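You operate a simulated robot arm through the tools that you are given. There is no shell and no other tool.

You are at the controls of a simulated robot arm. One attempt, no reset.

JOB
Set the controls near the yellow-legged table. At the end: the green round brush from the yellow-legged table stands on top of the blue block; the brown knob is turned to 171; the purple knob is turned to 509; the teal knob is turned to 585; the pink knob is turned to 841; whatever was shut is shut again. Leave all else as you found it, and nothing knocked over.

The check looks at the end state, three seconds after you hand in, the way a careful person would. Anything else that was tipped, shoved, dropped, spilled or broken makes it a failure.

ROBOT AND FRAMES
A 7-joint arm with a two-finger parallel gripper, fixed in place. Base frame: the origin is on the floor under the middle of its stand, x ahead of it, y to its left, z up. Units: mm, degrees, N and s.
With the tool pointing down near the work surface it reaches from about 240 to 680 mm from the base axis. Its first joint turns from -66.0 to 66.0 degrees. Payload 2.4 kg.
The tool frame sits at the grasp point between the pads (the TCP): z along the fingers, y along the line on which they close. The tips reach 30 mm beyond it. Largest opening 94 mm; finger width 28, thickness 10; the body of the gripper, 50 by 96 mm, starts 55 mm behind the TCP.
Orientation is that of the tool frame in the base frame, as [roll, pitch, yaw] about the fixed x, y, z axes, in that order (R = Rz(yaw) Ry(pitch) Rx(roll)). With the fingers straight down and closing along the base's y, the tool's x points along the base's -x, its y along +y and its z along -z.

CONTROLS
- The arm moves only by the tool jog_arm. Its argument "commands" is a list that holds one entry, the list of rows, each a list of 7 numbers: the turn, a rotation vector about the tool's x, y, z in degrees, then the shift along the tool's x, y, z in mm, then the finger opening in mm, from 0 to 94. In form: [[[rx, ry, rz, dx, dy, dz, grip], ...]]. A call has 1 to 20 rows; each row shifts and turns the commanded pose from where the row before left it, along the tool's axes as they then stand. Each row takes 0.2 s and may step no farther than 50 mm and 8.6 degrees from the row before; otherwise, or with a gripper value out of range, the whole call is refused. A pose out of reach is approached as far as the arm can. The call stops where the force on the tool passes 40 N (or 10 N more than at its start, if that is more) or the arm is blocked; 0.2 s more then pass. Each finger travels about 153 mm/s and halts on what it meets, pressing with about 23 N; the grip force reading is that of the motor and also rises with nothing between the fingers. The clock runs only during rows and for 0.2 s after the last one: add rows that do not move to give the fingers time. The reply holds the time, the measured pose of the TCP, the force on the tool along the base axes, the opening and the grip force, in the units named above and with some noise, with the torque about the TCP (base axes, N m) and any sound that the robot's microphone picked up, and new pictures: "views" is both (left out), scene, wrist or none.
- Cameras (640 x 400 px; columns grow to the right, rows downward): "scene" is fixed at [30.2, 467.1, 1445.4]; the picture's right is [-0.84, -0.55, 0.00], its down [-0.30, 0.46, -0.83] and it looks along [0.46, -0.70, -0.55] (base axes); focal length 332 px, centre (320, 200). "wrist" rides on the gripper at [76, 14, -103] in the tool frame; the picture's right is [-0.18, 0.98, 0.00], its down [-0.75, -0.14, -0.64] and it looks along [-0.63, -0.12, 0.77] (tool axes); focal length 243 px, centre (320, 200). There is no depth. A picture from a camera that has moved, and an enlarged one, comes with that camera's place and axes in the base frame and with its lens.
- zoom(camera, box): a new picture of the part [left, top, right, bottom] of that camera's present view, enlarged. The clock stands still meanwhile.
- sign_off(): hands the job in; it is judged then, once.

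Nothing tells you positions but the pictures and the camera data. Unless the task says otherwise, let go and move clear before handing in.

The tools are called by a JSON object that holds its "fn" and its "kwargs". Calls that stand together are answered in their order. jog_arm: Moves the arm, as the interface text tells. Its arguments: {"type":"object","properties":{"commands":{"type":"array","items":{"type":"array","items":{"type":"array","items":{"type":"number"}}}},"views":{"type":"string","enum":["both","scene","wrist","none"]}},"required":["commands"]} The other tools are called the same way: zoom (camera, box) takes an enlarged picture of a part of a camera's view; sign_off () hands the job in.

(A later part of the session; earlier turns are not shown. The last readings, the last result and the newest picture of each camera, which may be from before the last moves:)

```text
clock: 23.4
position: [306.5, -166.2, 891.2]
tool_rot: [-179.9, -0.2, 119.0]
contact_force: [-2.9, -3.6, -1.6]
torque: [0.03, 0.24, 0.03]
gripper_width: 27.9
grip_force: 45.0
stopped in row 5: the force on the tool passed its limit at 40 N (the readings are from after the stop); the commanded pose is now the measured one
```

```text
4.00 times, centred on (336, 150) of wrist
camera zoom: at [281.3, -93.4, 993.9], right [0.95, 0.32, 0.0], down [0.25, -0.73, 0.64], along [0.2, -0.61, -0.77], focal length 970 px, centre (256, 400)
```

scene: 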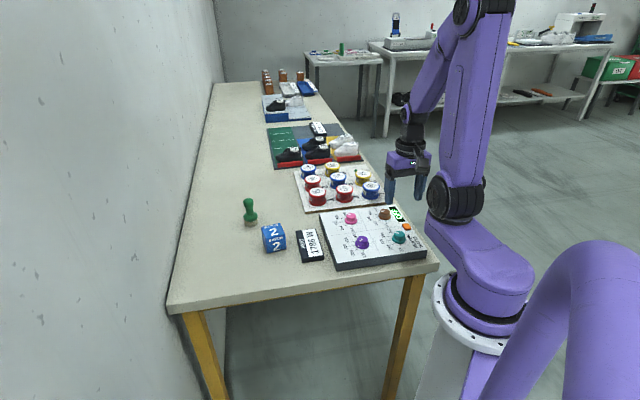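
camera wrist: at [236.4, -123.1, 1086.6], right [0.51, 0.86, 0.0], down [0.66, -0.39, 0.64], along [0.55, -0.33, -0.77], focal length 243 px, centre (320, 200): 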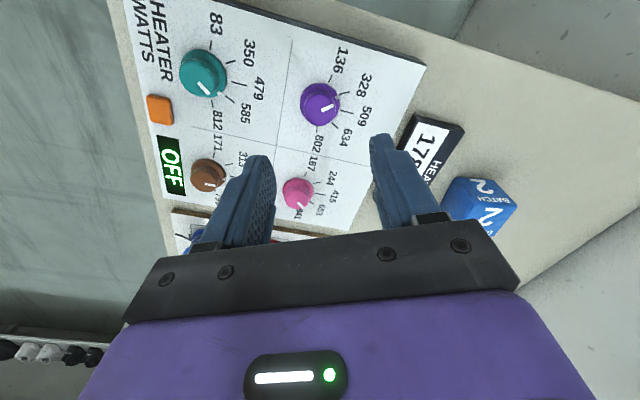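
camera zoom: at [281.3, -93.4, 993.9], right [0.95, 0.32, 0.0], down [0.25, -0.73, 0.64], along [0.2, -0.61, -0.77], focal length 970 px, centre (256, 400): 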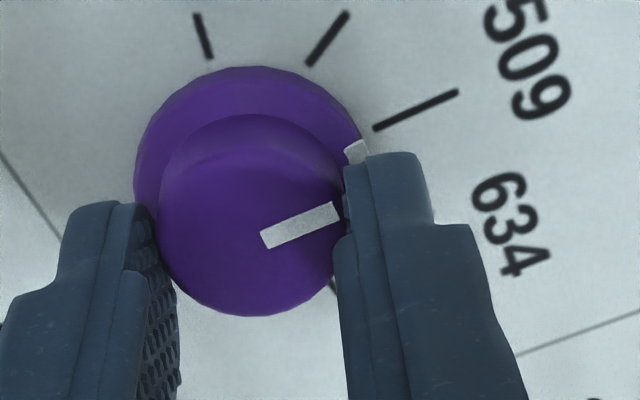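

Turned to yaw 119; the force is small again. I'll open, lift a bit and check the pointer.

{"fn": "jog_arm", "kwargs": {"commands": [[[0, 0, 0, 0, 0, 0, 40], [0, 0, 0, 0, 0, 0, 60], [0, 0, 0, 0, 0, -20, 60], [0, 0, 0, 0, 0, -30, 60], [0, 0, 0, 0, 0, -30, 60], [0, 0, 0, 0, 0, 0, 60]]], "views": "wrist"}}

{"fn": "zoom", "kwargs": {"camera": "wrist", "box": [272, 60, 368, 120]}}

```text
clock: 24.8
position: [306.8, -166.8, 971.7]
tool_rot: [-179.9, -0.2, 119.2]
contact_force: [-0.1, -0.4, -0.7]
torque: [-0.02, -0.01, 0.0]
gripper_width: 60.0
grip_force: 0.1
camera wrist: at [281.4, -93.4, 1072.7], right [0.95, 0.32, 0.0], down [0.25, -0.73, 0.64], along [0.2, -0.61, -0.77], focal length 243 px, centre (320, 200)
```

wrist: 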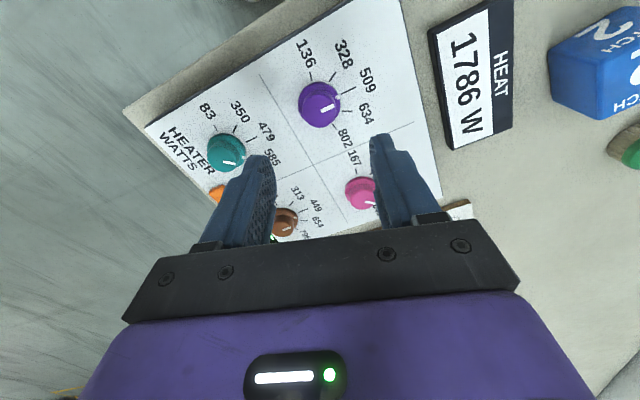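

```text
6.67 times, centred on (320, 90) of wrist
camera zoom: at [281.4, -93.4, 1072.7], right [0.95, 0.32, 0.0], down [0.25, -0.73, 0.64], along [0.2, -0.61, -0.77], focal length 1618 px, centre (320, 933)
```

zoom: 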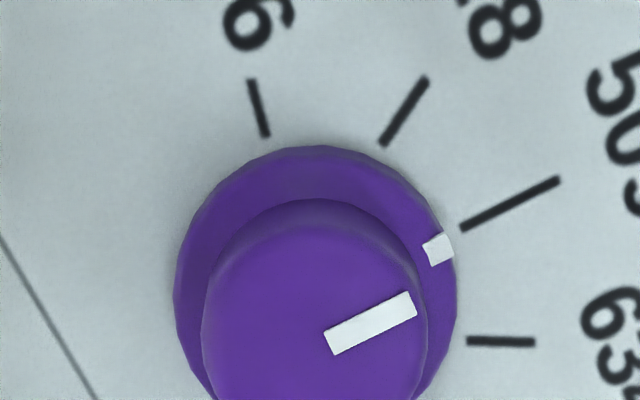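

Purple now points at 509 (pointer ≈ -26.3°, tick ≈ -26.4°). Next I go over the pink knob at about (381, -241) and measure it.

{"fn": "jog_arm", "kwargs": {"commands": [[[0, 0, 0, -33.9, 9.8, -4, 60], [0, 0, 0, -33.9, 9.8, -4, 60], [0, 0, 0, -33.8, 9.7, -4, 60], [0, 0, -8.2, 0, 0, 0, 60], [0, 0, -8.2, 0, 0, 0, 60], [0, 0, -8.2, 0, 0, 0, 60], [0, 0, -8.2, 0, 0, 0, 60], [0, 0, -8.2, 0, 0, 0, 60], [0, 0, 0, 0, 0, 0, 60]]], "views": "wrist"}}

{"fn": "zoom", "kwargs": {"camera": "wrist", "box": [272, 65, 368, 125]}}

```text
clock: 26.8
position: [383.1, -240.4, 984.5]
tool_rot: [180.0, -0.2, 160.4]
contact_force: [0.5, -0.1, 0.4]
torque: [0.01, -0.02, -0.02]
gripper_width: 60.2
grip_force: 0.0
camera wrist: at [314.8, -202.0, 1086.3], right [0.5, 0.86, 0.0], down [0.66, -0.39, 0.64], along [0.55, -0.32, -0.77], focal length 243 px, centre (320, 200)
```

wrist: 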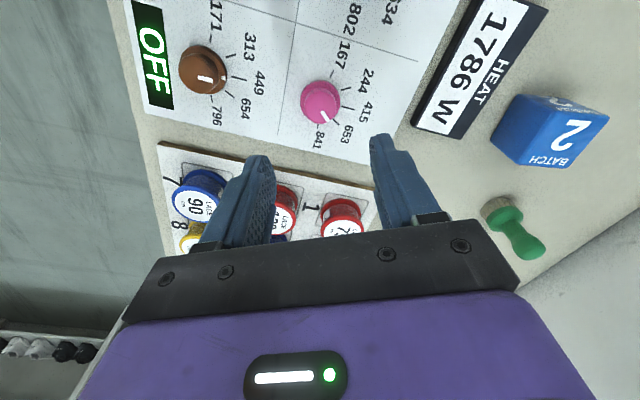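

```text
6.67 times, centred on (320, 95) of wrist
camera zoom: at [314.8, -202.0, 1086.3], right [0.5, 0.86, 0.0], down [0.66, -0.39, 0.64], along [0.55, -0.32, -0.77], focal length 1618 px, centre (320, 900)
```

zoom: 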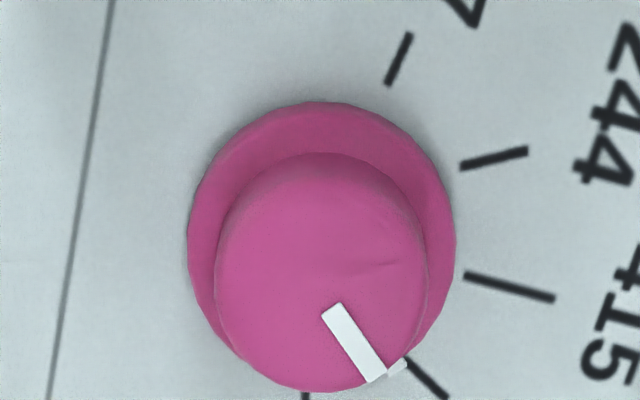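

Pink points at about 56°, just past 653; the 841 tick is at about 94.5°, so it needs 38° clockwise. I'm already centred, so I'll descend and close.

{"fn": "jog_arm", "kwargs": {"commands": [[[0, 0, 0, -0.6, 0, 40, 60], [0, 0, 0, 0, 0, 36, 60], [0, 0, 0, 0, 0, 0, 60]]], "views": "none"}}

{"fn": "zoom", "kwargs": {"camera": "wrist", "box": [256, 100, 416, 200]}}

```text
clock: 27.6
position: [383.1, -241.1, 909.2]
tool_rot: [180.0, -0.2, 160.1]
contact_force: [0.4, 0.2, -0.6]
torque: [0.02, 0.01, 0.01]
gripper_width: 59.7
grip_force: 0.0
```

```text
4.00 times, centred on (336, 150) of wrist
camera zoom: at [315.5, -202.0, 1010.6], right [0.51, 0.86, 0.0], down [0.66, -0.39, 0.64], along [0.55, -0.32, -0.77], focal length 970 px, centre (256, 400)
```

zoom: 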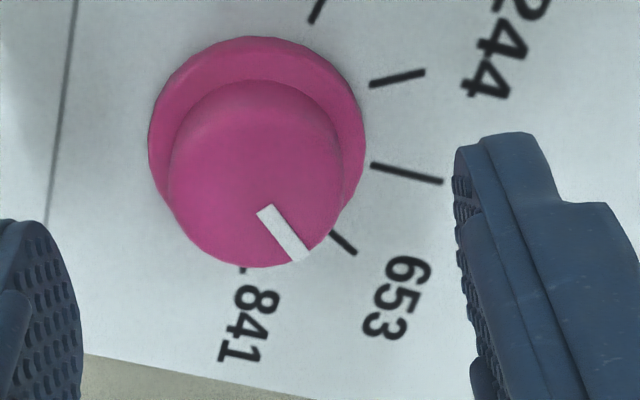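

The knob centre is about 1 mm forward of the tool axis; I'll correct, lower 18 mm, and grip.

{"fn": "jog_arm", "kwargs": {"commands": [[[0, 0, 0, -1.1, 0, 10, 56], [0, 0, 0, 0, 0, 8, 56], [0, 0, 0, 0, 0, 0, 40], [0, 0, 0, 0, 0, 0, 20], [0, 0, 0, 0, 0, 0, 15], [0, 0, 0, 0, 0, 0, 15]]], "views": "none"}}

{"fn": "zoom", "kwargs": {"camera": "wrist", "box": [256, 100, 416, 200]}}

```text
clock: 29.0
position: [385.1, -240.8, 890.4]
tool_rot: [-179.9, -0.2, 160.3]
contact_force: [2.5, 8.0, -2.8]
torque: [0.1, -0.4, -0.01]
gripper_width: 28.0
grip_force: 45.1
```

```text
4.00 times, centred on (336, 150) of wrist
camera zoom: at [316.8, -202.1, 992.3], right [0.51, 0.86, 0.0], down [0.66, -0.39, 0.64], along [0.55, -0.32, -0.77], focal length 970 px, centre (256, 400)
```

zoom: 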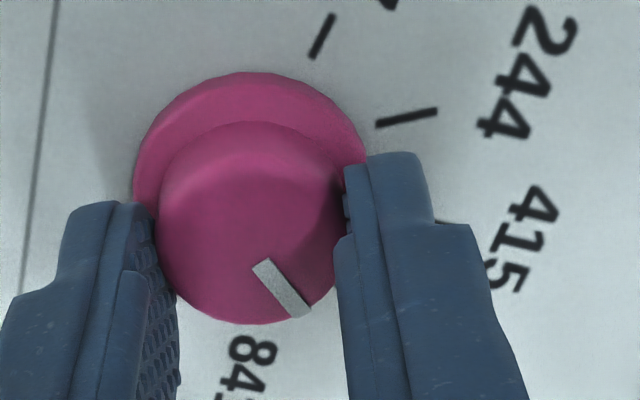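

Gripped with small side force. I'll turn the first half.

{"fn": "jog_arm", "kwargs": {"commands": [[[0, 0, 6.4, 0, 0, 0, 15], [0, 0, 6.4, 0, 0, 0, 15], [0, 0, 6.4, 0, 0, 0, 15], [0, 0, 0, 0, 0, 0, 15]]], "views": "none"}}

```text
clock: 30.0
position: [384.0, -240.6, 890.9]
tool_rot: [-180.0, -0.2, 141.0]
contact_force: [-2.7, 3.0, 8.5]
torque: [0.19, 0.29, 0.01]
gripper_width: 28.2
grip_force: 45.5
```

Forces are small. Turning the second half now.

{"fn": "jog_arm", "kwargs": {"commands": [[[0, 0, 6.3, 0, 0, 0, 15], [0, 0, 6.3, 0, 0, 0, 15], [0, 0, 6.2, 0, 0, 0, 15], [0, 0, 0, 0, 0, 0, 15]]], "views": "none"}}

{"fn": "zoom", "kwargs": {"camera": "wrist", "box": [256, 100, 416, 200]}}

```text
clock: 31.0
position: [383.1, -242.2, 890.4]
tool_rot: [-179.9, -0.1, 122.0]
contact_force: [-14.8, -13.1, 23.5]
torque: [-0.08, 0.76, 0.01]
gripper_width: 28.1
grip_force: 45.2
```

```text
4.00 times, centred on (336, 150) of wrist
camera zoom: at [353.9, -170.6, 992.0], right [0.93, 0.36, 0.0], down [0.28, -0.71, 0.64], along [0.23, -0.6, -0.77], focal length 970 px, centre (256, 400)
```

zoom: 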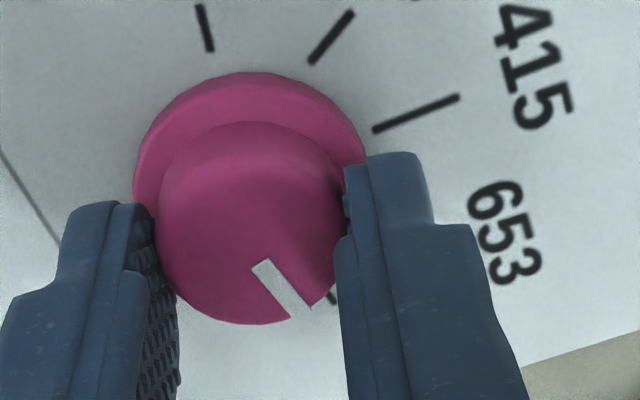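

About 20 N of side force remains along the closing axis; I'll relieve it before opening.

{"fn": "jog_arm", "kwargs": {"commands": [[[0, 0, 0, -0.2, -1, -0.5, 15], [0, 0, 0, -0.1, -0.8, -0.5, 15], [0, 0, 0, 0, 0, 0, 15]]], "views": "none"}}

```text
clock: 31.8
position: [382.2, -241.4, 890.0]
tool_rot: [-179.9, -0.2, 122.4]
contact_force: [-2.5, -10.4, -12.9]
torque: [-1.26, -0.5, -0.01]
gripper_width: 28.2
grip_force: 44.8
```

Forces are down. I'll open, lift and measure.

{"fn": "jog_arm", "kwargs": {"commands": [[[0, 0, 0, 0, 0, 0, 40], [0, 0, 0, 0, 0, 0, 60], [0, 0, 0, 0, 0, -20, 60], [0, 0, 0, 0, 0, -35, 60], [0, 0, 0, 0, 0, -40, 60], [0, 0, 0, 0, 0, 0, 60]]], "views": "wrist"}}

{"fn": "zoom", "kwargs": {"camera": "wrist", "box": [272, 65, 368, 125]}}

```text
clock: 33.2
position: [381.5, -243.0, 986.1]
tool_rot: [-180.0, -0.2, 122.3]
contact_force: [-0.1, 0.2, -0.8]
torque: [0.0, 0.0, -0.01]
gripper_width: 60.2
grip_force: 0.0
camera wrist: at [353.1, -171.7, 1087.7], right [0.93, 0.37, 0.0], down [0.28, -0.71, 0.64], along [0.23, -0.6, -0.77], focal length 243 px, centre (320, 200)
```

wrist: 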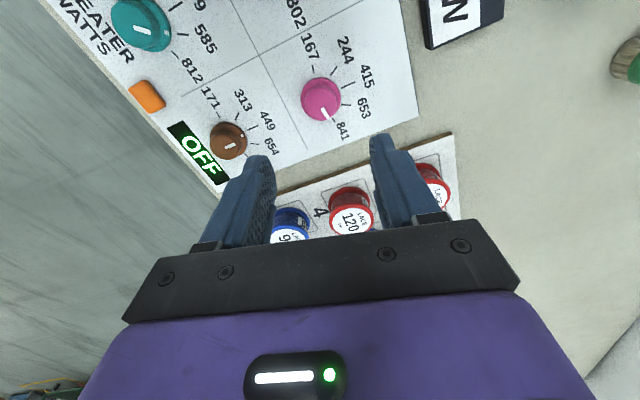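

```text
6.67 times, centred on (320, 95) of wrist
camera zoom: at [353.1, -171.7, 1087.7], right [0.93, 0.37, 0.0], down [0.28, -0.71, 0.64], along [0.23, -0.6, -0.77], focal length 1618 px, centre (320, 900)
```

zoom: 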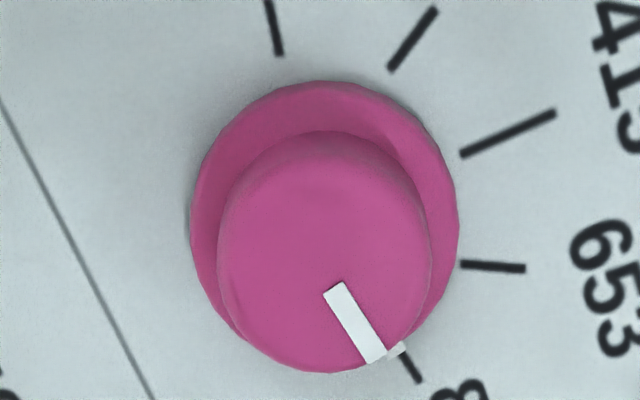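

Pink now points at 841 (pointer ≈ 57.4°, tick ≈ 56.9°). Next I move over the brown knob at about (308, -315).

{"fn": "jog_arm", "kwargs": {"commands": [[[0, 0, 0, -7.6, -33.8, 0, 60], [0, 0, 0, -7.6, -33.8, 0, 60], [0, 0, 0, -7.5, -33.7, 0, 60], [0, 0, 0, 0, 0, 0, 60]]], "views": "wrist"}}

{"fn": "zoom", "kwargs": {"camera": "wrist", "box": [272, 65, 368, 125]}}

```text
clock: 34.2
position: [307.9, -316.1, 985.3]
tool_rot: [-179.9, -0.1, 122.2]
contact_force: [0.6, 0.2, -1.4]
torque: [-0.01, 0.04, -0.04]
gripper_width: 59.9
grip_force: 0.0
camera wrist: at [278.7, -244.9, 1086.6], right [0.93, 0.37, 0.0], down [0.28, -0.71, 0.64], along [0.23, -0.6, -0.77], focal length 243 px, centre (320, 200)
```

wrist: 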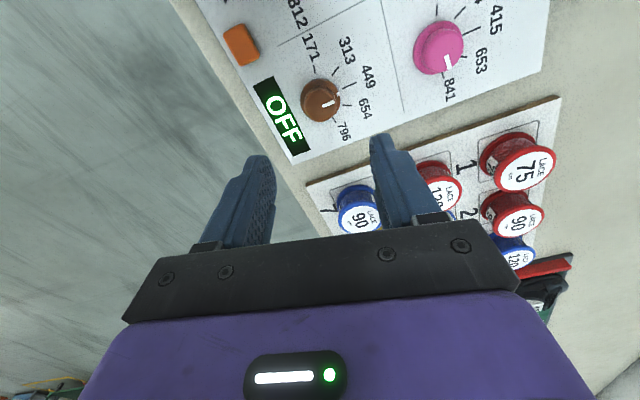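

```text
6.67 times, centred on (320, 95) of wrist
camera zoom: at [278.7, -244.9, 1086.6], right [0.93, 0.37, 0.0], down [0.28, -0.71, 0.64], along [0.23, -0.6, -0.77], focal length 1618 px, centre (320, 900)
```

zoom: 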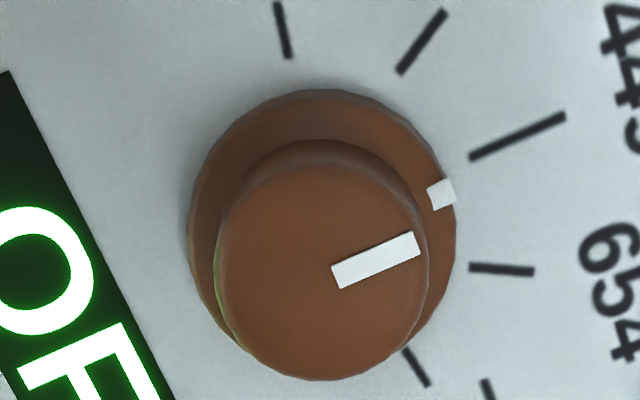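

Brown points just about at 449 (≈ -21.5°); the 171 tick is at about -102.5°, so 81° counter-clockwise. I'm centred, so I'll descend and grip.

{"fn": "jog_arm", "kwargs": {"commands": [[[0, 0, 0, 0, 0.3, 40, 60], [0, 0, 0, 0, 0, 40, 58], [0, 0, 0, 0, 0, 14, 56], [0, 0, 0, 0, 0, 0, 40], [0, 0, 0, 0, 0, 0, 20], [0, 0, 0, 0, 0, 0, 15], [0, 0, 0, 0, 0, 0, 15]]], "views": "none"}}

{"fn": "zoom", "kwargs": {"camera": "wrist", "box": [256, 100, 416, 200]}}

```text
clock: 35.8
position: [308.4, -316.2, 892.5]
tool_rot: [-179.9, -0.2, 122.2]
contact_force: [-7.1, -4.9, -9.2]
torque: [-0.6, -0.18, 0.07]
gripper_width: 28.2
grip_force: 44.6
```

```text
4.00 times, centred on (336, 150) of wrist
camera zoom: at [279.2, -244.4, 993.2], right [0.93, 0.37, 0.0], down [0.28, -0.71, 0.64], along [0.23, -0.6, -0.77], focal length 970 px, centre (256, 400)
```

zoom: 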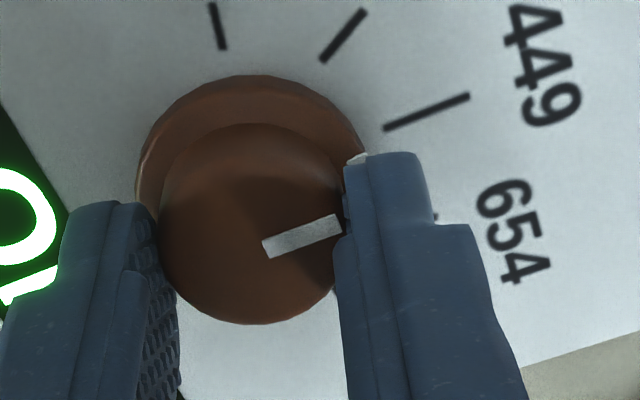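

Gripped well with little side force. I'll turn counter-clockwise in portions, checking force.

{"fn": "jog_arm", "kwargs": {"commands": [[[0, 0, -7, 0, 0, 0, 15], [0, 0, -7, 0, 0, 0, 15], [0, 0, -7, 0, 0, 0, 15], [0, 0, -7, 0, 0, 0, 15], [0, 0, 0, 0, 0, 0, 15]]], "views": "none"}}

```text
clock: 37.0
position: [309.6, -316.5, 891.5]
tool_rot: [-179.9, -0.2, 150.2]
contact_force: [0.1, -8.0, -25.8]
torque: [-0.17, 0.04, 0.02]
gripper_width: 27.9
grip_force: 45.3
```

The vertical force is -26 N, so I'll ease down a millimetre and continue the turn.

{"fn": "jog_arm", "kwargs": {"commands": [[[0, 0, 0, 0, -0.5, 1, 15], [0, 0, -7, 0, 0, 0, 15], [0, 0, -7, 0, 0, 0, 15], [0, 0, -7, 0, 0, 0, 15], [0, 0, -7, 0, 0, 0, 15], [0, 0, 0, 0, 0, 0, 15]]], "views": "none"}}

```text
clock: 38.4
position: [309.6, -315.3, 891.8]
tool_rot: [179.8, -0.2, 178.5]
contact_force: [5.4, 18.3, 32.2]
torque: [0.66, 0.52, -0.04]
gripper_width: 27.8
grip_force: 45.1
```

Now +18 N sideways and +32 N upward; I'll relieve both, then turn the last 25°.

{"fn": "jog_arm", "kwargs": {"commands": [[[0, 0, 0, 0, 0.8, -1, 15], [0, 0, 0, 0, 0.7, -0.7, 15], [0, 0, 0, 0, 0, 0, 15]]], "views": "none"}}

```text
clock: 39.2
position: [309.9, -315.1, 891.5]
tool_rot: [179.8, -0.1, 178.2]
contact_force: [13.2, 4.8, -26.7]
torque: [0.12, -0.54, -0.04]
gripper_width: 28.0
grip_force: 45.1
```

{"fn": "jog_arm", "kwargs": {"commands": [[[0, 0, 0, -0.6, 0.3, 0.75, 15], [0, 0, -6.2, 0, 0, 0, 15], [0, 0, -6.2, 0, 0, 0, 15], [0, 0, -6.2, 0, 0, 0, 15], [0, 0, -6.2, 0, 0, 0, 15], [0, 0, 0, 0, 0, 0, 15]]], "views": "none"}}

{"fn": "zoom", "kwargs": {"camera": "wrist", "box": [256, 100, 416, 200]}}

```text
clock: 40.6
position: [307.9, -313.4, 892.5]
tool_rot: [179.8, -0.2, -156.8]
contact_force: [3.4, 11.6, 8.6]
torque: [0.21, 0.73, 0.02]
gripper_width: 28.0
grip_force: 45.4
```

```text
4.00 times, centred on (336, 150) of wrist
camera zoom: at [232.7, -330.4, 994.0], right [-0.22, 0.98, 0.0], down [0.75, 0.16, 0.64], along [0.62, 0.14, -0.77], focal length 970 px, centre (256, 400)
```

zoom: 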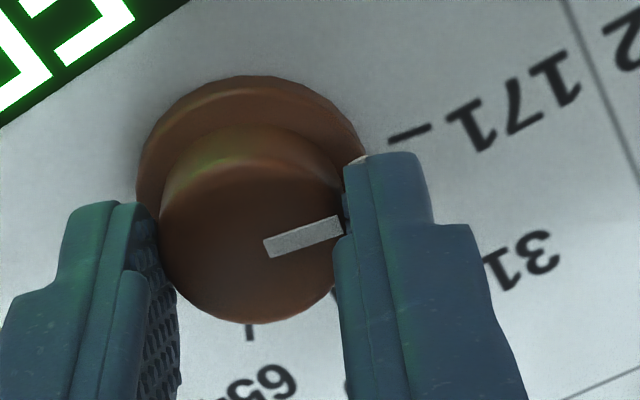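

The turn is complete; I'll relieve the remaining 9 N, open, lift and measure.

{"fn": "jog_arm", "kwargs": {"commands": [[[0, 0, 0, 0, 0.7, -0.2, 15], [0, 0, 0, 0, 0, 0, 40], [0, 0, 0, 0, 0, 0, 60], [0, 0, 0, 0, 0, -20, 60], [0, 0, 0, 0, 0, -35, 60], [0, 0, 0, 0, 0, -40, 60], [0, 0, 0, 0, 0, 0, 60]]], "views": "wrist"}}

{"fn": "zoom", "kwargs": {"camera": "wrist", "box": [272, 65, 368, 125]}}

```text
clock: 42.2
position: [308.4, -313.2, 987.2]
tool_rot: [179.7, -0.1, -157.0]
contact_force: [-0.1, -0.5, -0.2]
torque: [0.0, 0.01, -0.02]
gripper_width: 60.2
grip_force: 0.0
camera wrist: at [232.3, -330.7, 1088.8], right [-0.21, 0.98, 0.0], down [0.75, 0.16, 0.64], along [0.62, 0.14, -0.77], focal length 243 px, centre (320, 200)
```

wrist: 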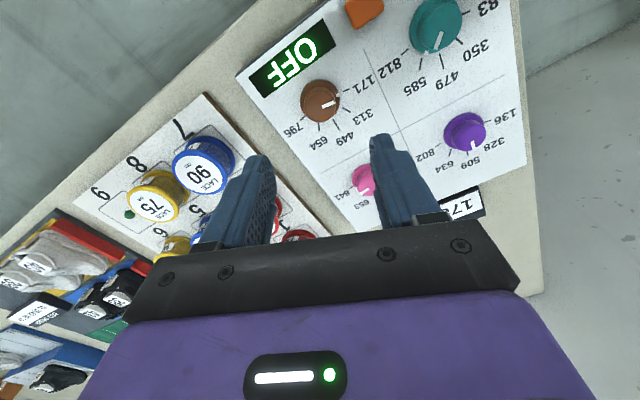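

```text
6.67 times, centred on (320, 95) of wrist
camera zoom: at [232.3, -330.7, 1088.8], right [-0.21, 0.98, 0.0], down [0.75, 0.16, 0.64], along [0.62, 0.14, -0.77], focal length 1618 px, centre (320, 900)
```

zoom: 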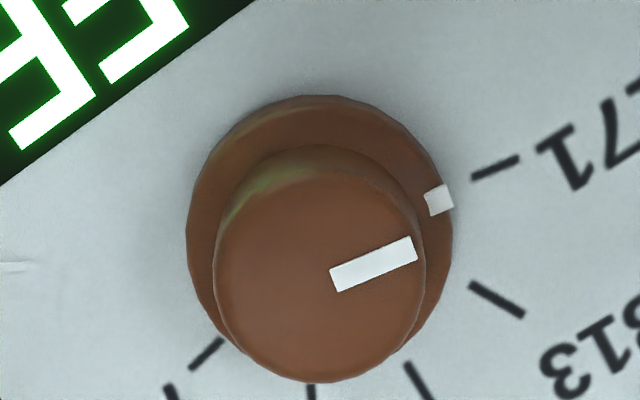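

Brown is at about the 171 tick (within roughly 1°). I'll verify with a stronger zoom here and look at the other knobs from this viewpoint.

{"fn": "zoom", "kwargs": {"camera": "wrist", "box": [304, 85, 352, 115]}}

{"fn": "zoom", "kwargs": {"camera": "wrist", "box": [388, 0, 484, 60]}}

{"fn": "zoom", "kwargs": {"camera": "wrist", "box": [416, 100, 512, 160]}}

```text
13.33 times, centred on (328, 100) of wrist
camera zoom: at [232.3, -330.7, 1088.8], right [-0.21, 0.98, 0.0], down [0.75, 0.16, 0.64], along [0.62, 0.14, -0.77], focal length 3235 px, centre (213, 1533)
```

zoom: 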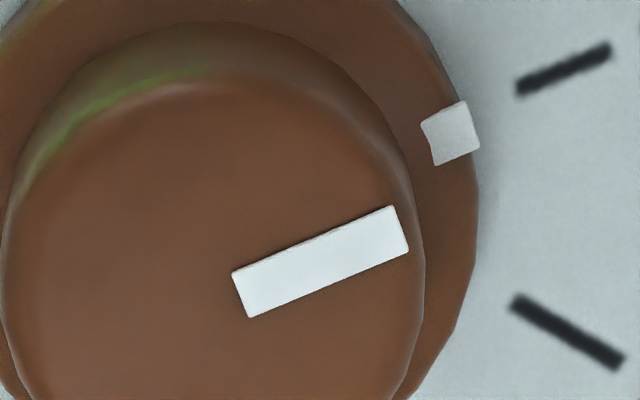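

```text
6.67 times, centred on (436, 30) of wrist
camera zoom: at [232.3, -330.7, 1088.8], right [-0.21, 0.98, 0.0], down [0.75, 0.16, 0.64], along [0.62, 0.14, -0.77], focal length 1618 px, centre (-453, 1333)
```

zoom: 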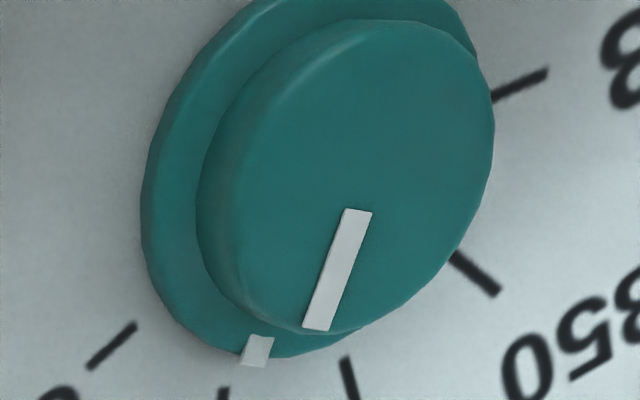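

```text
6.67 times, centred on (464, 130) of wrist
camera zoom: at [232.3, -330.7, 1088.8], right [-0.21, 0.98, 0.0], down [0.75, 0.16, 0.64], along [0.62, 0.14, -0.77], focal length 1618 px, centre (-640, 667)
```

zoom: 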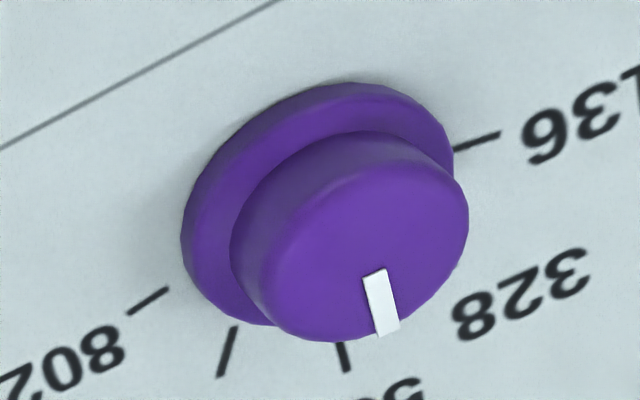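

All four pointers agree with their target ticks within about 1°. Now I'll move toward the brush and block with the camera looking outward to locate them.

{"fn": "jog_arm", "kwargs": {"commands": [[[0, 0, 7, 0, 0, -10, 60], [0, 0, 7, 0, 0, -10, 60], [0, 0, 7, 0, 0, -10, 60], [0, 0, 7, 0, 0, -10, 60], [0, 0, 0, -25.5, 37.9, 0, 60], [0, 0, 0, -25.5, 37.9, 0, 60], [0, 0, 0, -25.5, 37.9, 0, 60], [0, 0, 0, -25.5, 37.9, 0, 60], [0, 0, 0, -25.5, 37.9, 0, 60], [0, 0, 0, -25.5, 37.9, 0, 60], [0, 0, 0, 0, 0, 0, 60]]], "views": "both"}}

```text
clock: 44.6
position: [480.2, -100.9, 1028.0]
tool_rot: [179.9, -0.3, 174.9]
contact_force: [0.8, -0.6, 1.0]
torque: [-0.04, 0.03, 0.0]
gripper_width: 60.0
grip_force: 0.1
camera wrist: at [404.2, -79.9, 1129.6], right [0.27, 0.96, 0.0], down [0.74, -0.21, 0.64], along [0.62, -0.17, -0.77], focal length 243 px, centre (320, 200)
```

scene: 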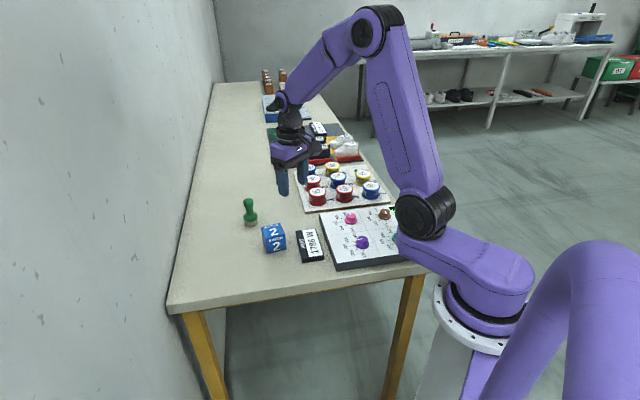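
wrist: 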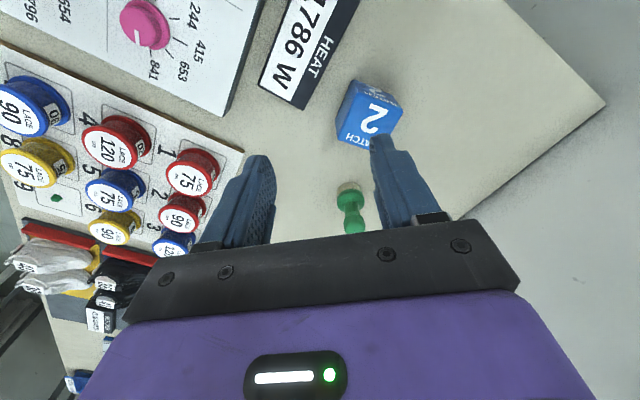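

{"fn": "zoom", "kwargs": {"camera": "wrist", "box": [310, 70, 422, 140]}}

{"fn": "zoom", "kwargs": {"camera": "wrist", "box": [304, 170, 400, 230]}}

{"fn": "zoom", "kwargs": {"camera": "scene", "box": [232, 190, 296, 260]}}

```text
5.71 times, centred on (366, 105) of wrist
camera zoom: at [404.2, -79.9, 1129.6], right [0.27, 0.96, 0.0], down [0.74, -0.21, 0.64], along [0.62, -0.17, -0.77], focal length 1386 px, centre (57, 743)
```

zoom: 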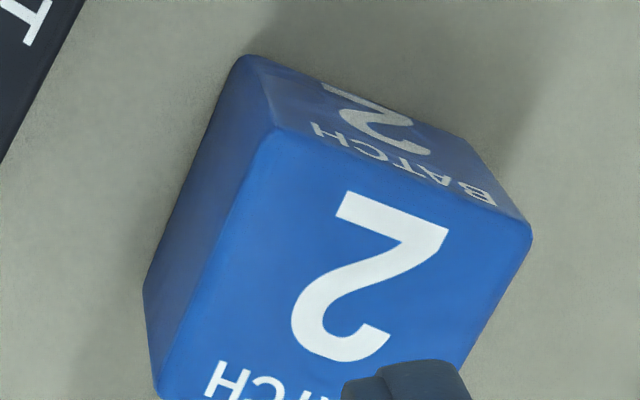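

```text
6.67 times, centred on (352, 200) of wrist
camera zoom: at [404.2, -79.9, 1129.6], right [0.27, 0.96, 0.0], down [0.74, -0.21, 0.64], along [0.62, -0.17, -0.77], focal length 1618 px, centre (107, 200)
```

zoom: 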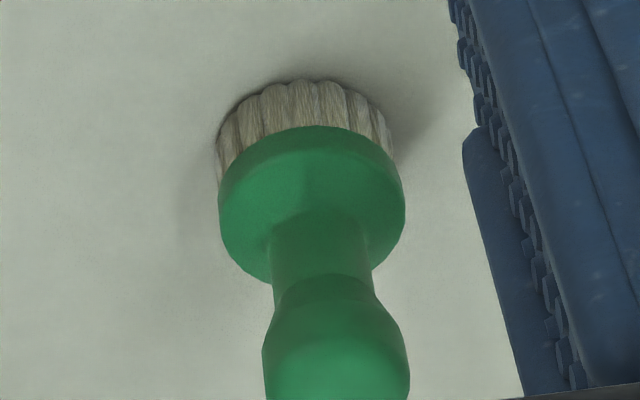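

```text
5.71 times, centred on (264, 225) of scene
camera zoom: at [30.2, 467.1, 1445.4], right [-0.84, -0.55, 0.0], down [-0.3, 0.46, -0.83], along [0.46, -0.7, -0.55], focal length 1899 px, centre (640, 57)
```

zoom: 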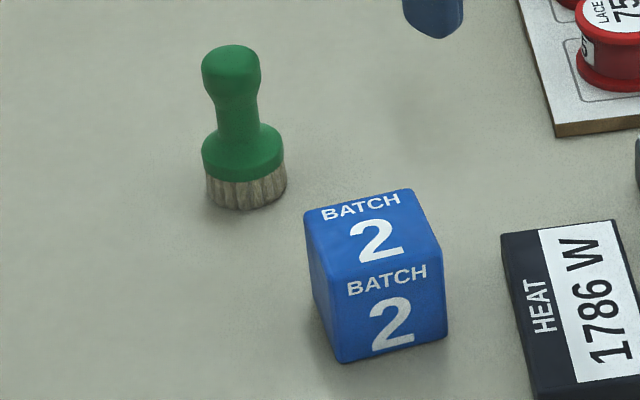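

The block is a ≈54 mm cube centred near (524, -57), top z ≈ 869; the brush stands near (656, -100) with its bulb ≈ 30 mm wide. I'll go closer to the brush to refine its position and height.

{"fn": "jog_arm", "kwargs": {"commands": [[[0, 0, 0, -39.8, 3.9, 0, 66], [0, 0, 0, -39.8, 3.9, 0, 66], [0, 0, 0, -39.8, 3.9, 0, 66], [0, 0, 0, 0, 0, 0, 66]]], "views": "both"}}

{"fn": "zoom", "kwargs": {"camera": "wrist", "box": [256, 60, 416, 160]}}

```text
clock: 45.6
position: [598.3, -99.8, 1029.2]
tool_rot: [179.9, -0.2, 175.0]
contact_force: [-0.8, -0.3, -0.4]
torque: [-0.02, 0.01, 0.01]
gripper_width: 66.1
grip_force: 0.0
camera wrist: at [523.6, -78.9, 1130.5], right [0.27, 0.96, 0.0], down [0.74, -0.21, 0.64], along [0.62, -0.17, -0.77], focal length 243 px, centre (320, 200)
```

scene: 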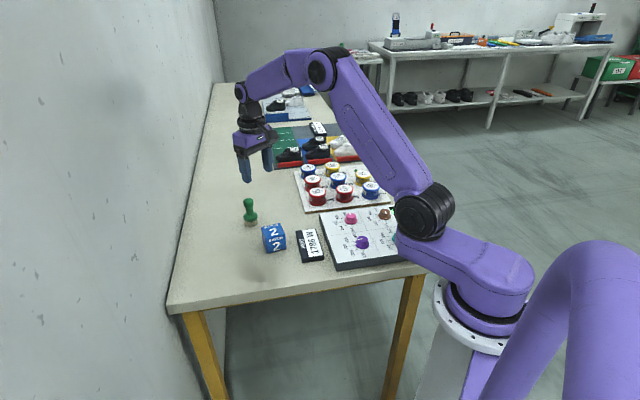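
wrist: 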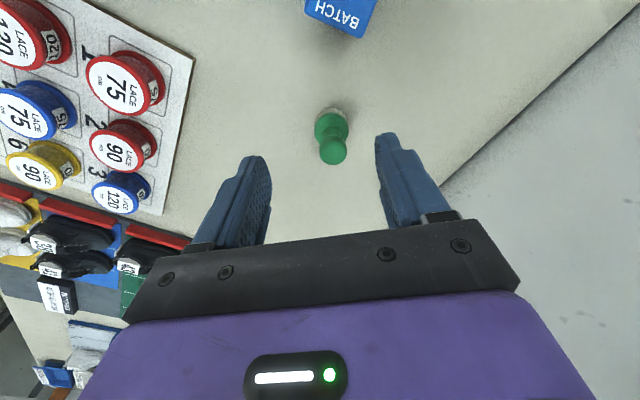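

```text
4.00 times, centred on (336, 110) of wrist
camera zoom: at [523.6, -78.9, 1130.5], right [0.27, 0.96, 0.0], down [0.74, -0.21, 0.64], along [0.62, -0.17, -0.77], focal length 970 px, centre (256, 560)
```

zoom: 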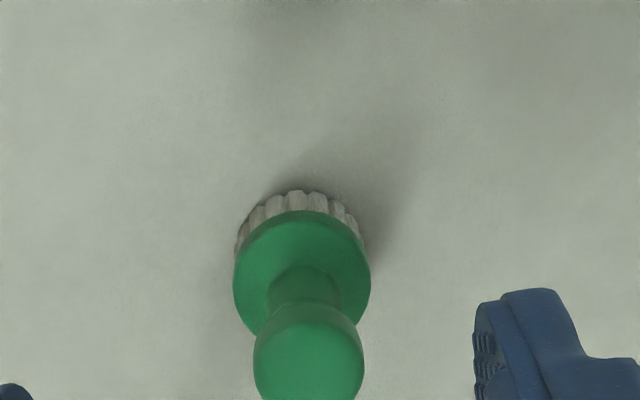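

Triangulating gives the table at z ≈ 821, brush centre ≈ (651, -99), bulb centre ≈ z 896. I'll move over it, come part-way down and check alignment.

{"fn": "jog_arm", "kwargs": {"commands": [[[0, 0, 0, -26.2, 2.6, 0, 66], [0, 0, 0, -26.2, 2.7, 0, 66], [0, 0, 0, 0, 0, 35, 66], [0, 0, 0, 0, 0, 35, 66], [0, 0, 0, 0, 0, 0, 66]]], "views": "both"}}

{"fn": "zoom", "kwargs": {"camera": "wrist", "box": [240, 80, 400, 180]}}

```text
clock: 46.8
position: [653.0, -99.5, 956.6]
tool_rot: [179.9, -0.2, 175.0]
contact_force: [0.3, 0.1, -0.6]
torque: [-0.04, 0.04, -0.01]
gripper_width: 65.9
grip_force: 0.1
camera wrist: at [578.3, -79.2, 1058.3], right [0.27, 0.96, 0.0], down [0.74, -0.21, 0.64], along [0.62, -0.17, -0.77], focal length 243 px, centre (320, 200)
```

scene: 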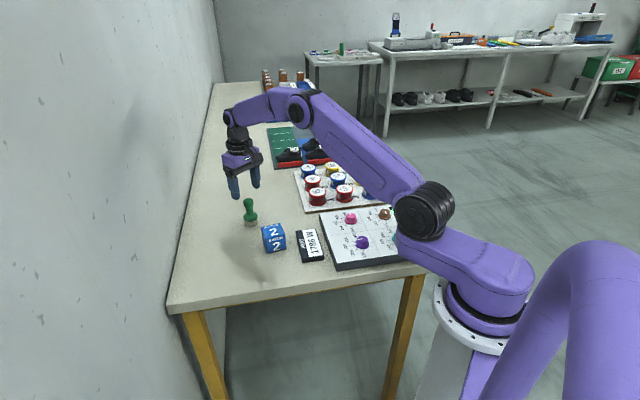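
wrist: 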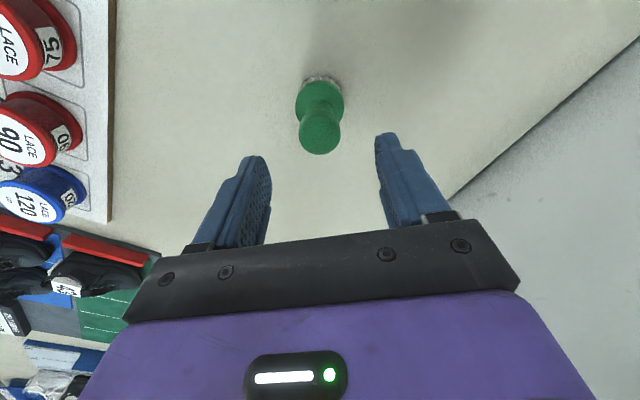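

```text
4.00 times, centred on (320, 130) of wrist
camera zoom: at [578.3, -79.2, 1058.3], right [0.27, 0.96, 0.0], down [0.74, -0.21, 0.64], along [0.62, -0.17, -0.77], focal length 970 px, centre (320, 480)
```

zoom: 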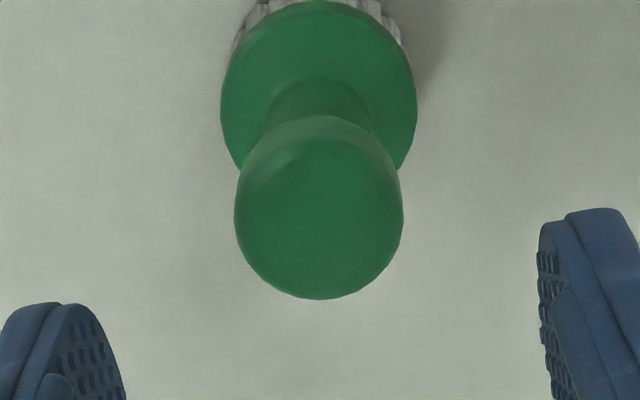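

The bulb is centred between the fingers (30 mm wide, centre z ≈ 895). I'll descend 58 mm and look before closing.

{"fn": "jog_arm", "kwargs": {"commands": [[[0, 0, 0, 1.5, 0, 20, 66], [0, 0, 0, 0, 0, 20, 66], [0, 0, 0, 0, 0, 18, 66], [0, 0, 0, 0, 0, 0, 66]]], "views": "both"}}

{"fn": "zoom", "kwargs": {"camera": "scene", "box": [210, 165, 306, 225]}}

{"fn": "zoom", "kwargs": {"camera": "wrist", "box": [240, 120, 400, 220]}}

```text
clock: 47.8
position: [652.2, -98.4, 898.6]
tool_rot: [179.9, -0.2, 175.0]
contact_force: [0.8, 0.9, -0.3]
torque: [0.01, -0.01, -0.01]
gripper_width: 66.1
grip_force: 0.0
camera wrist: at [577.1, -77.3, 1000.7], right [0.27, 0.96, 0.0], down [0.74, -0.21, 0.64], along [0.62, -0.17, -0.77], focal length 243 px, centre (320, 200)
```

scene: 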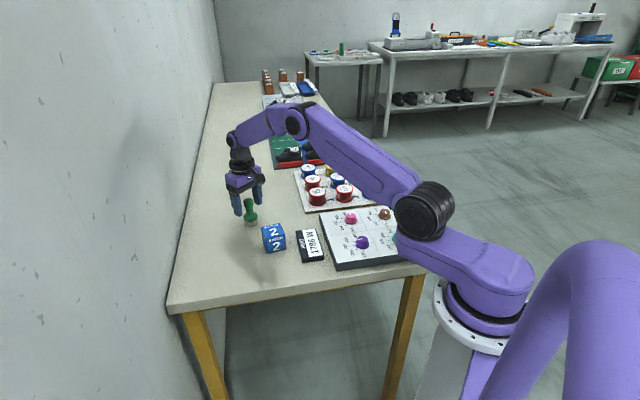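
wrist: 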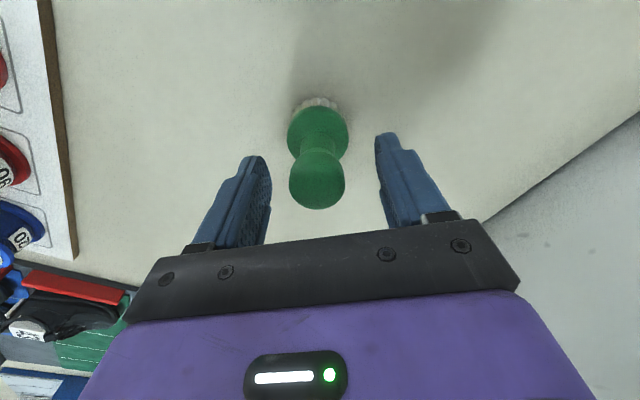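

```text
6.67 times, centred on (258, 195) of scene
camera zoom: at [30.2, 467.1, 1445.4], right [-0.84, -0.55, 0.0], down [-0.3, 0.46, -0.83], along [0.46, -0.7, -0.55], focal length 2216 px, centre (733, 233)
```

zoom: 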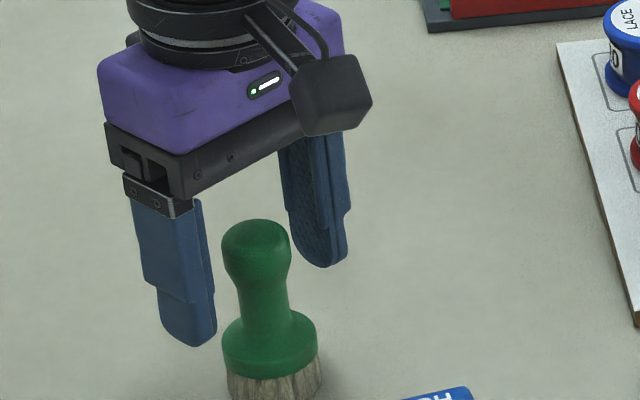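

```text
4.00 times, centred on (320, 170) of wrist
camera zoom: at [577.1, -77.3, 1000.7], right [0.27, 0.96, 0.0], down [0.74, -0.21, 0.64], along [0.62, -0.17, -0.77], focal length 970 px, centre (320, 320)
```

zoom: 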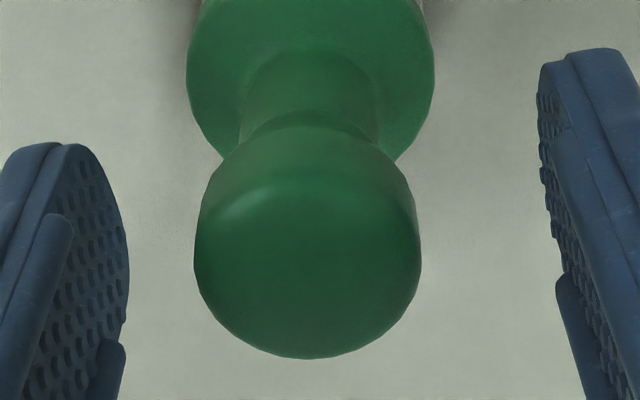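

Bulb is at the grasp point, 1.7 mm off to one side. I'll correct this and close on it.

{"fn": "jog_arm", "kwargs": {"commands": [[[0, 0, 0, 0, -1.7, 0, 66], [0, 0, 0, 0, 0, 0, 50], [0, 0, 0, 0, 0, 0, 38], [0, 0, 0, 0, 0, 0, 25], [0, 0, 0, 0, 0, 0, 15], [0, 0, 0, 0, 0, 0, 15]]], "views": "both"}}

{"fn": "zoom", "kwargs": {"camera": "scene", "box": [210, 165, 306, 225]}}

{"fn": "zoom", "kwargs": {"camera": "wrist", "box": [240, 80, 400, 180]}}

```text
clock: 49.2
position: [653.5, -99.6, 899.3]
tool_rot: [179.8, -0.2, 175.1]
contact_force: [-0.4, 0.0, 0.4]
torque: [-0.03, 0.02, -0.02]
gripper_width: 28.2
grip_force: 22.9
camera wrist: at [577.2, -78.7, 1000.5], right [0.27, 0.96, 0.0], down [0.74, -0.21, 0.64], along [0.62, -0.17, -0.77], focal length 243 px, centre (320, 200)
```

scene: 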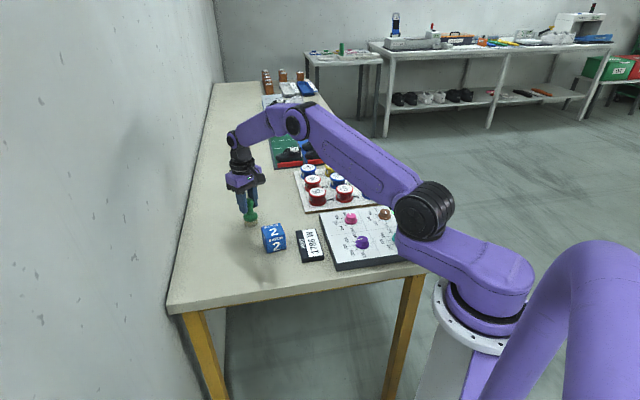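
wrist: 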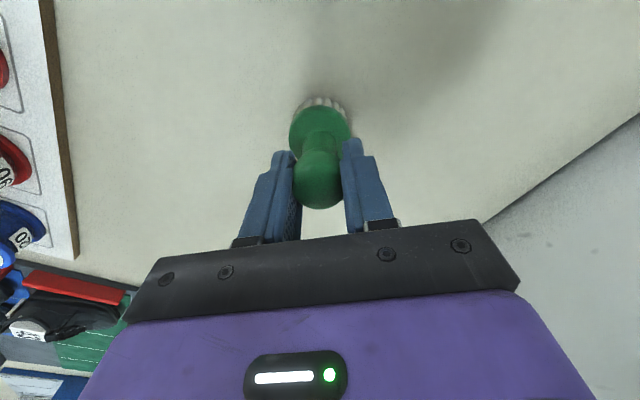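

```text
6.67 times, centred on (258, 195) of scene
camera zoom: at [30.2, 467.1, 1445.4], right [-0.84, -0.55, 0.0], down [-0.3, 0.46, -0.83], along [0.46, -0.7, -0.55], focal length 2216 px, centre (733, 233)
```

zoom: 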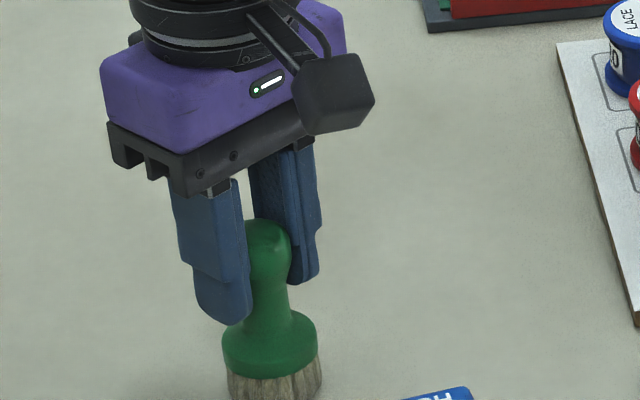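

```text
4.00 times, centred on (320, 130) of wrist
camera zoom: at [577.2, -78.7, 1000.5], right [0.27, 0.96, 0.0], down [0.74, -0.21, 0.64], along [0.62, -0.17, -0.77], focal length 970 px, centre (320, 480)
```

zoom: 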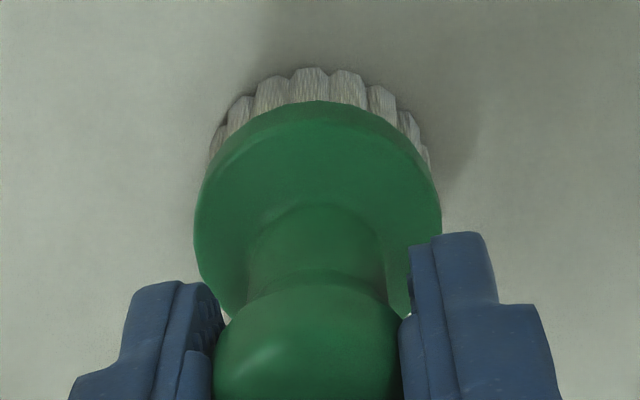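

The pads hold the bulb at 28 mm with 23 N. I'll lift slowly and check that it hangs straight.

{"fn": "jog_arm", "kwargs": {"commands": [[[0, 0, 0, 0, 0, -5, 15], [0, 0, 0, 0, 0, -10, 15], [0, 0, 0, 0, 0, -20, 15], [0, 0, 0, 0, 0, -25, 15], [0, 0, 0, 0, 0, -30, 15], [0, 0, 0, 0, 0, 0, 15]]], "views": "both"}}

{"fn": "zoom", "kwargs": {"camera": "scene", "box": [210, 140, 338, 220]}}

{"fn": "zoom", "kwargs": {"camera": "wrist", "box": [240, 80, 400, 180]}}

```text
clock: 50.6
position: [651.2, -99.9, 987.7]
tool_rot: [179.9, -0.2, 175.1]
contact_force: [0.5, 0.1, -0.3]
torque: [0.04, 0.03, 0.0]
gripper_width: 28.3
grip_force: 23.1
camera wrist: at [575.2, -79.7, 1090.0], right [0.27, 0.96, 0.0], down [0.74, -0.21, 0.64], along [0.62, -0.17, -0.77], focal length 243 px, centre (320, 200)
```

scene: 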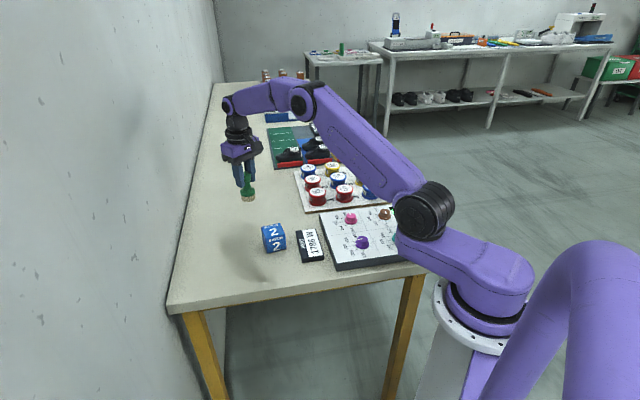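
wrist: 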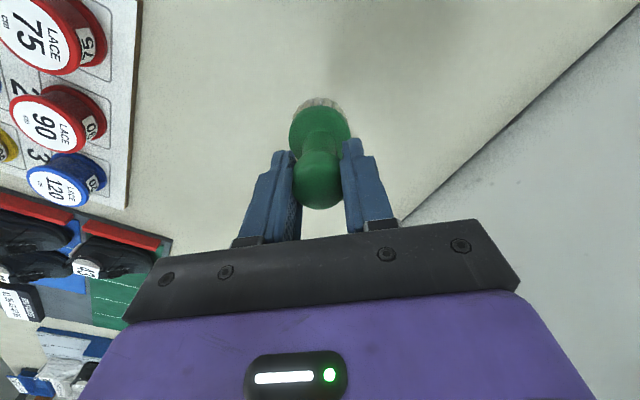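

```text
5.00 times, centred on (274, 180) of scene
camera zoom: at [30.2, 467.1, 1445.4], right [-0.84, -0.55, 0.0], down [-0.3, 0.46, -0.83], along [0.46, -0.7, -0.55], focal length 1662 px, centre (550, 300)
```

zoom: 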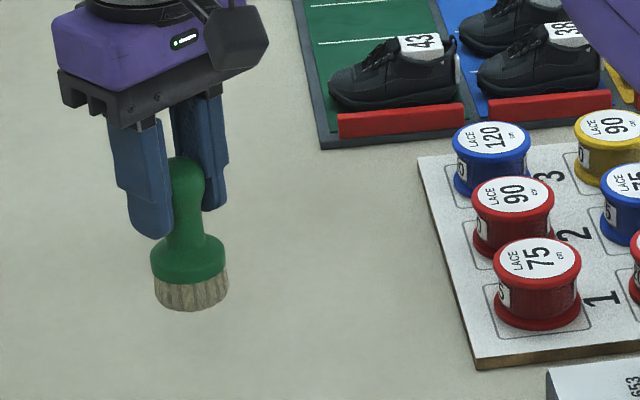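

```text
4.00 times, centred on (320, 130) of wrist
camera zoom: at [575.2, -79.7, 1090.0], right [0.27, 0.96, 0.0], down [0.74, -0.21, 0.64], along [0.62, -0.17, -0.77], focal length 970 px, centre (320, 480)
```

zoom: 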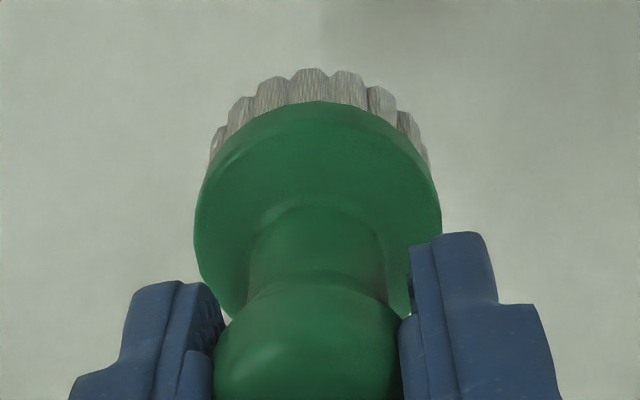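

The brush is held upright and unmoved in the grip. I'll carry it to beside the block, keeping it high, to measure the block's position accurately.

{"fn": "jog_arm", "kwargs": {"commands": [[[0, 0, 0, 25.3, -6.6, -3, 15], [0, 0, 0, 25.3, -6.6, -3, 15], [0, 0, 0, 25.3, -6.7, -3, 15], [0, 0, 0, 25.3, -6.7, -3, 15], [0, 0, 0, 25.4, -6.6, -3, 15], [0, 0, 0, 0, 0, 0, 15]]], "views": "both"}}

{"fn": "zoom", "kwargs": {"camera": "wrist", "box": [320, 60, 448, 140]}}

```text
clock: 52.0
position: [523.9, -121.0, 1003.2]
tool_rot: [179.9, -0.2, 175.0]
contact_force: [0.2, 0.8, -1.2]
torque: [-0.02, 0.03, -0.04]
gripper_width: 28.1
grip_force: 23.5
camera wrist: at [447.9, -100.3, 1105.4], right [0.27, 0.96, 0.0], down [0.74, -0.21, 0.64], along [0.62, -0.17, -0.77], focal length 243 px, centre (320, 200)
```

scene: 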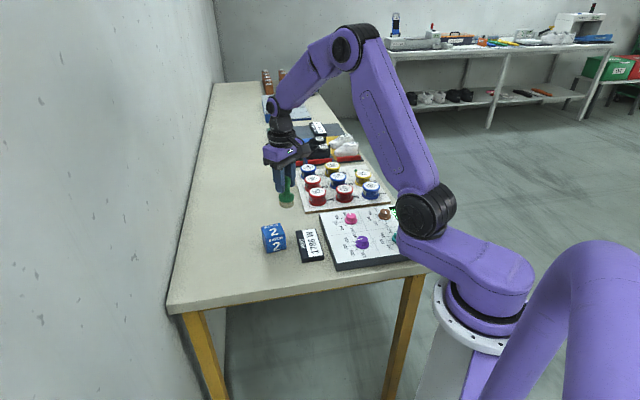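
wrist: 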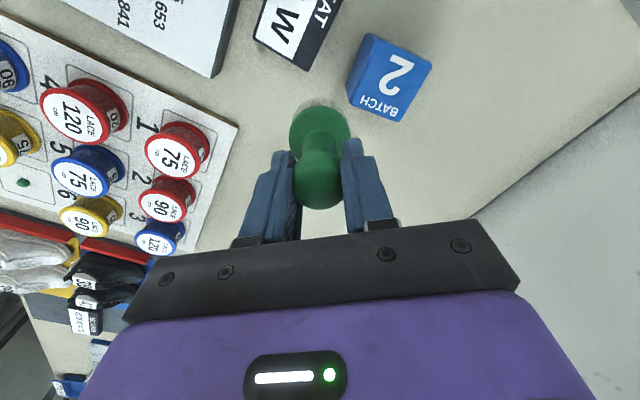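

```text
5.00 times, centred on (384, 100) of wrist
camera zoom: at [447.9, -100.3, 1105.4], right [0.27, 0.96, 0.0], down [0.74, -0.21, 0.64], along [0.62, -0.17, -0.77], focal length 1213 px, centre (0, 700)
```

zoom: 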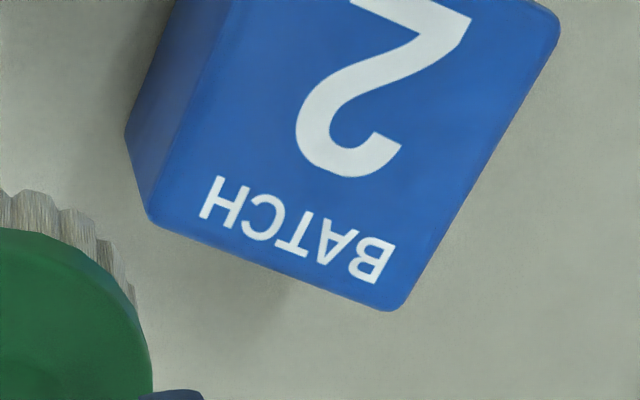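

{"fn": "zoom", "kwargs": {"camera": "wrist", "box": [325, 25, 453, 125]}}

```text
4.00 times, centred on (389, 75) of wrist
camera zoom: at [447.9, -100.3, 1105.4], right [0.27, 0.96, 0.0], down [0.74, -0.21, 0.64], along [0.62, -0.17, -0.77], focal length 970 px, centre (44, 700)
```

zoom: 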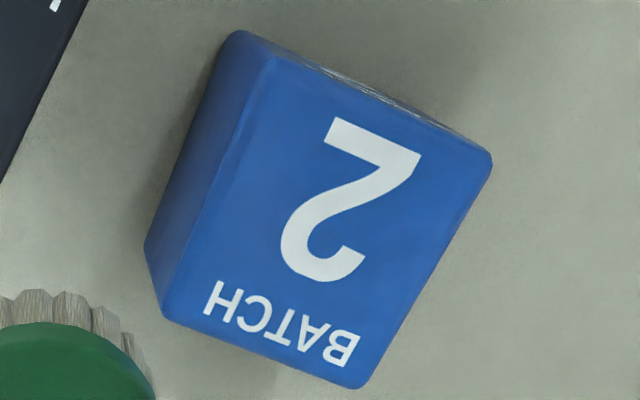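

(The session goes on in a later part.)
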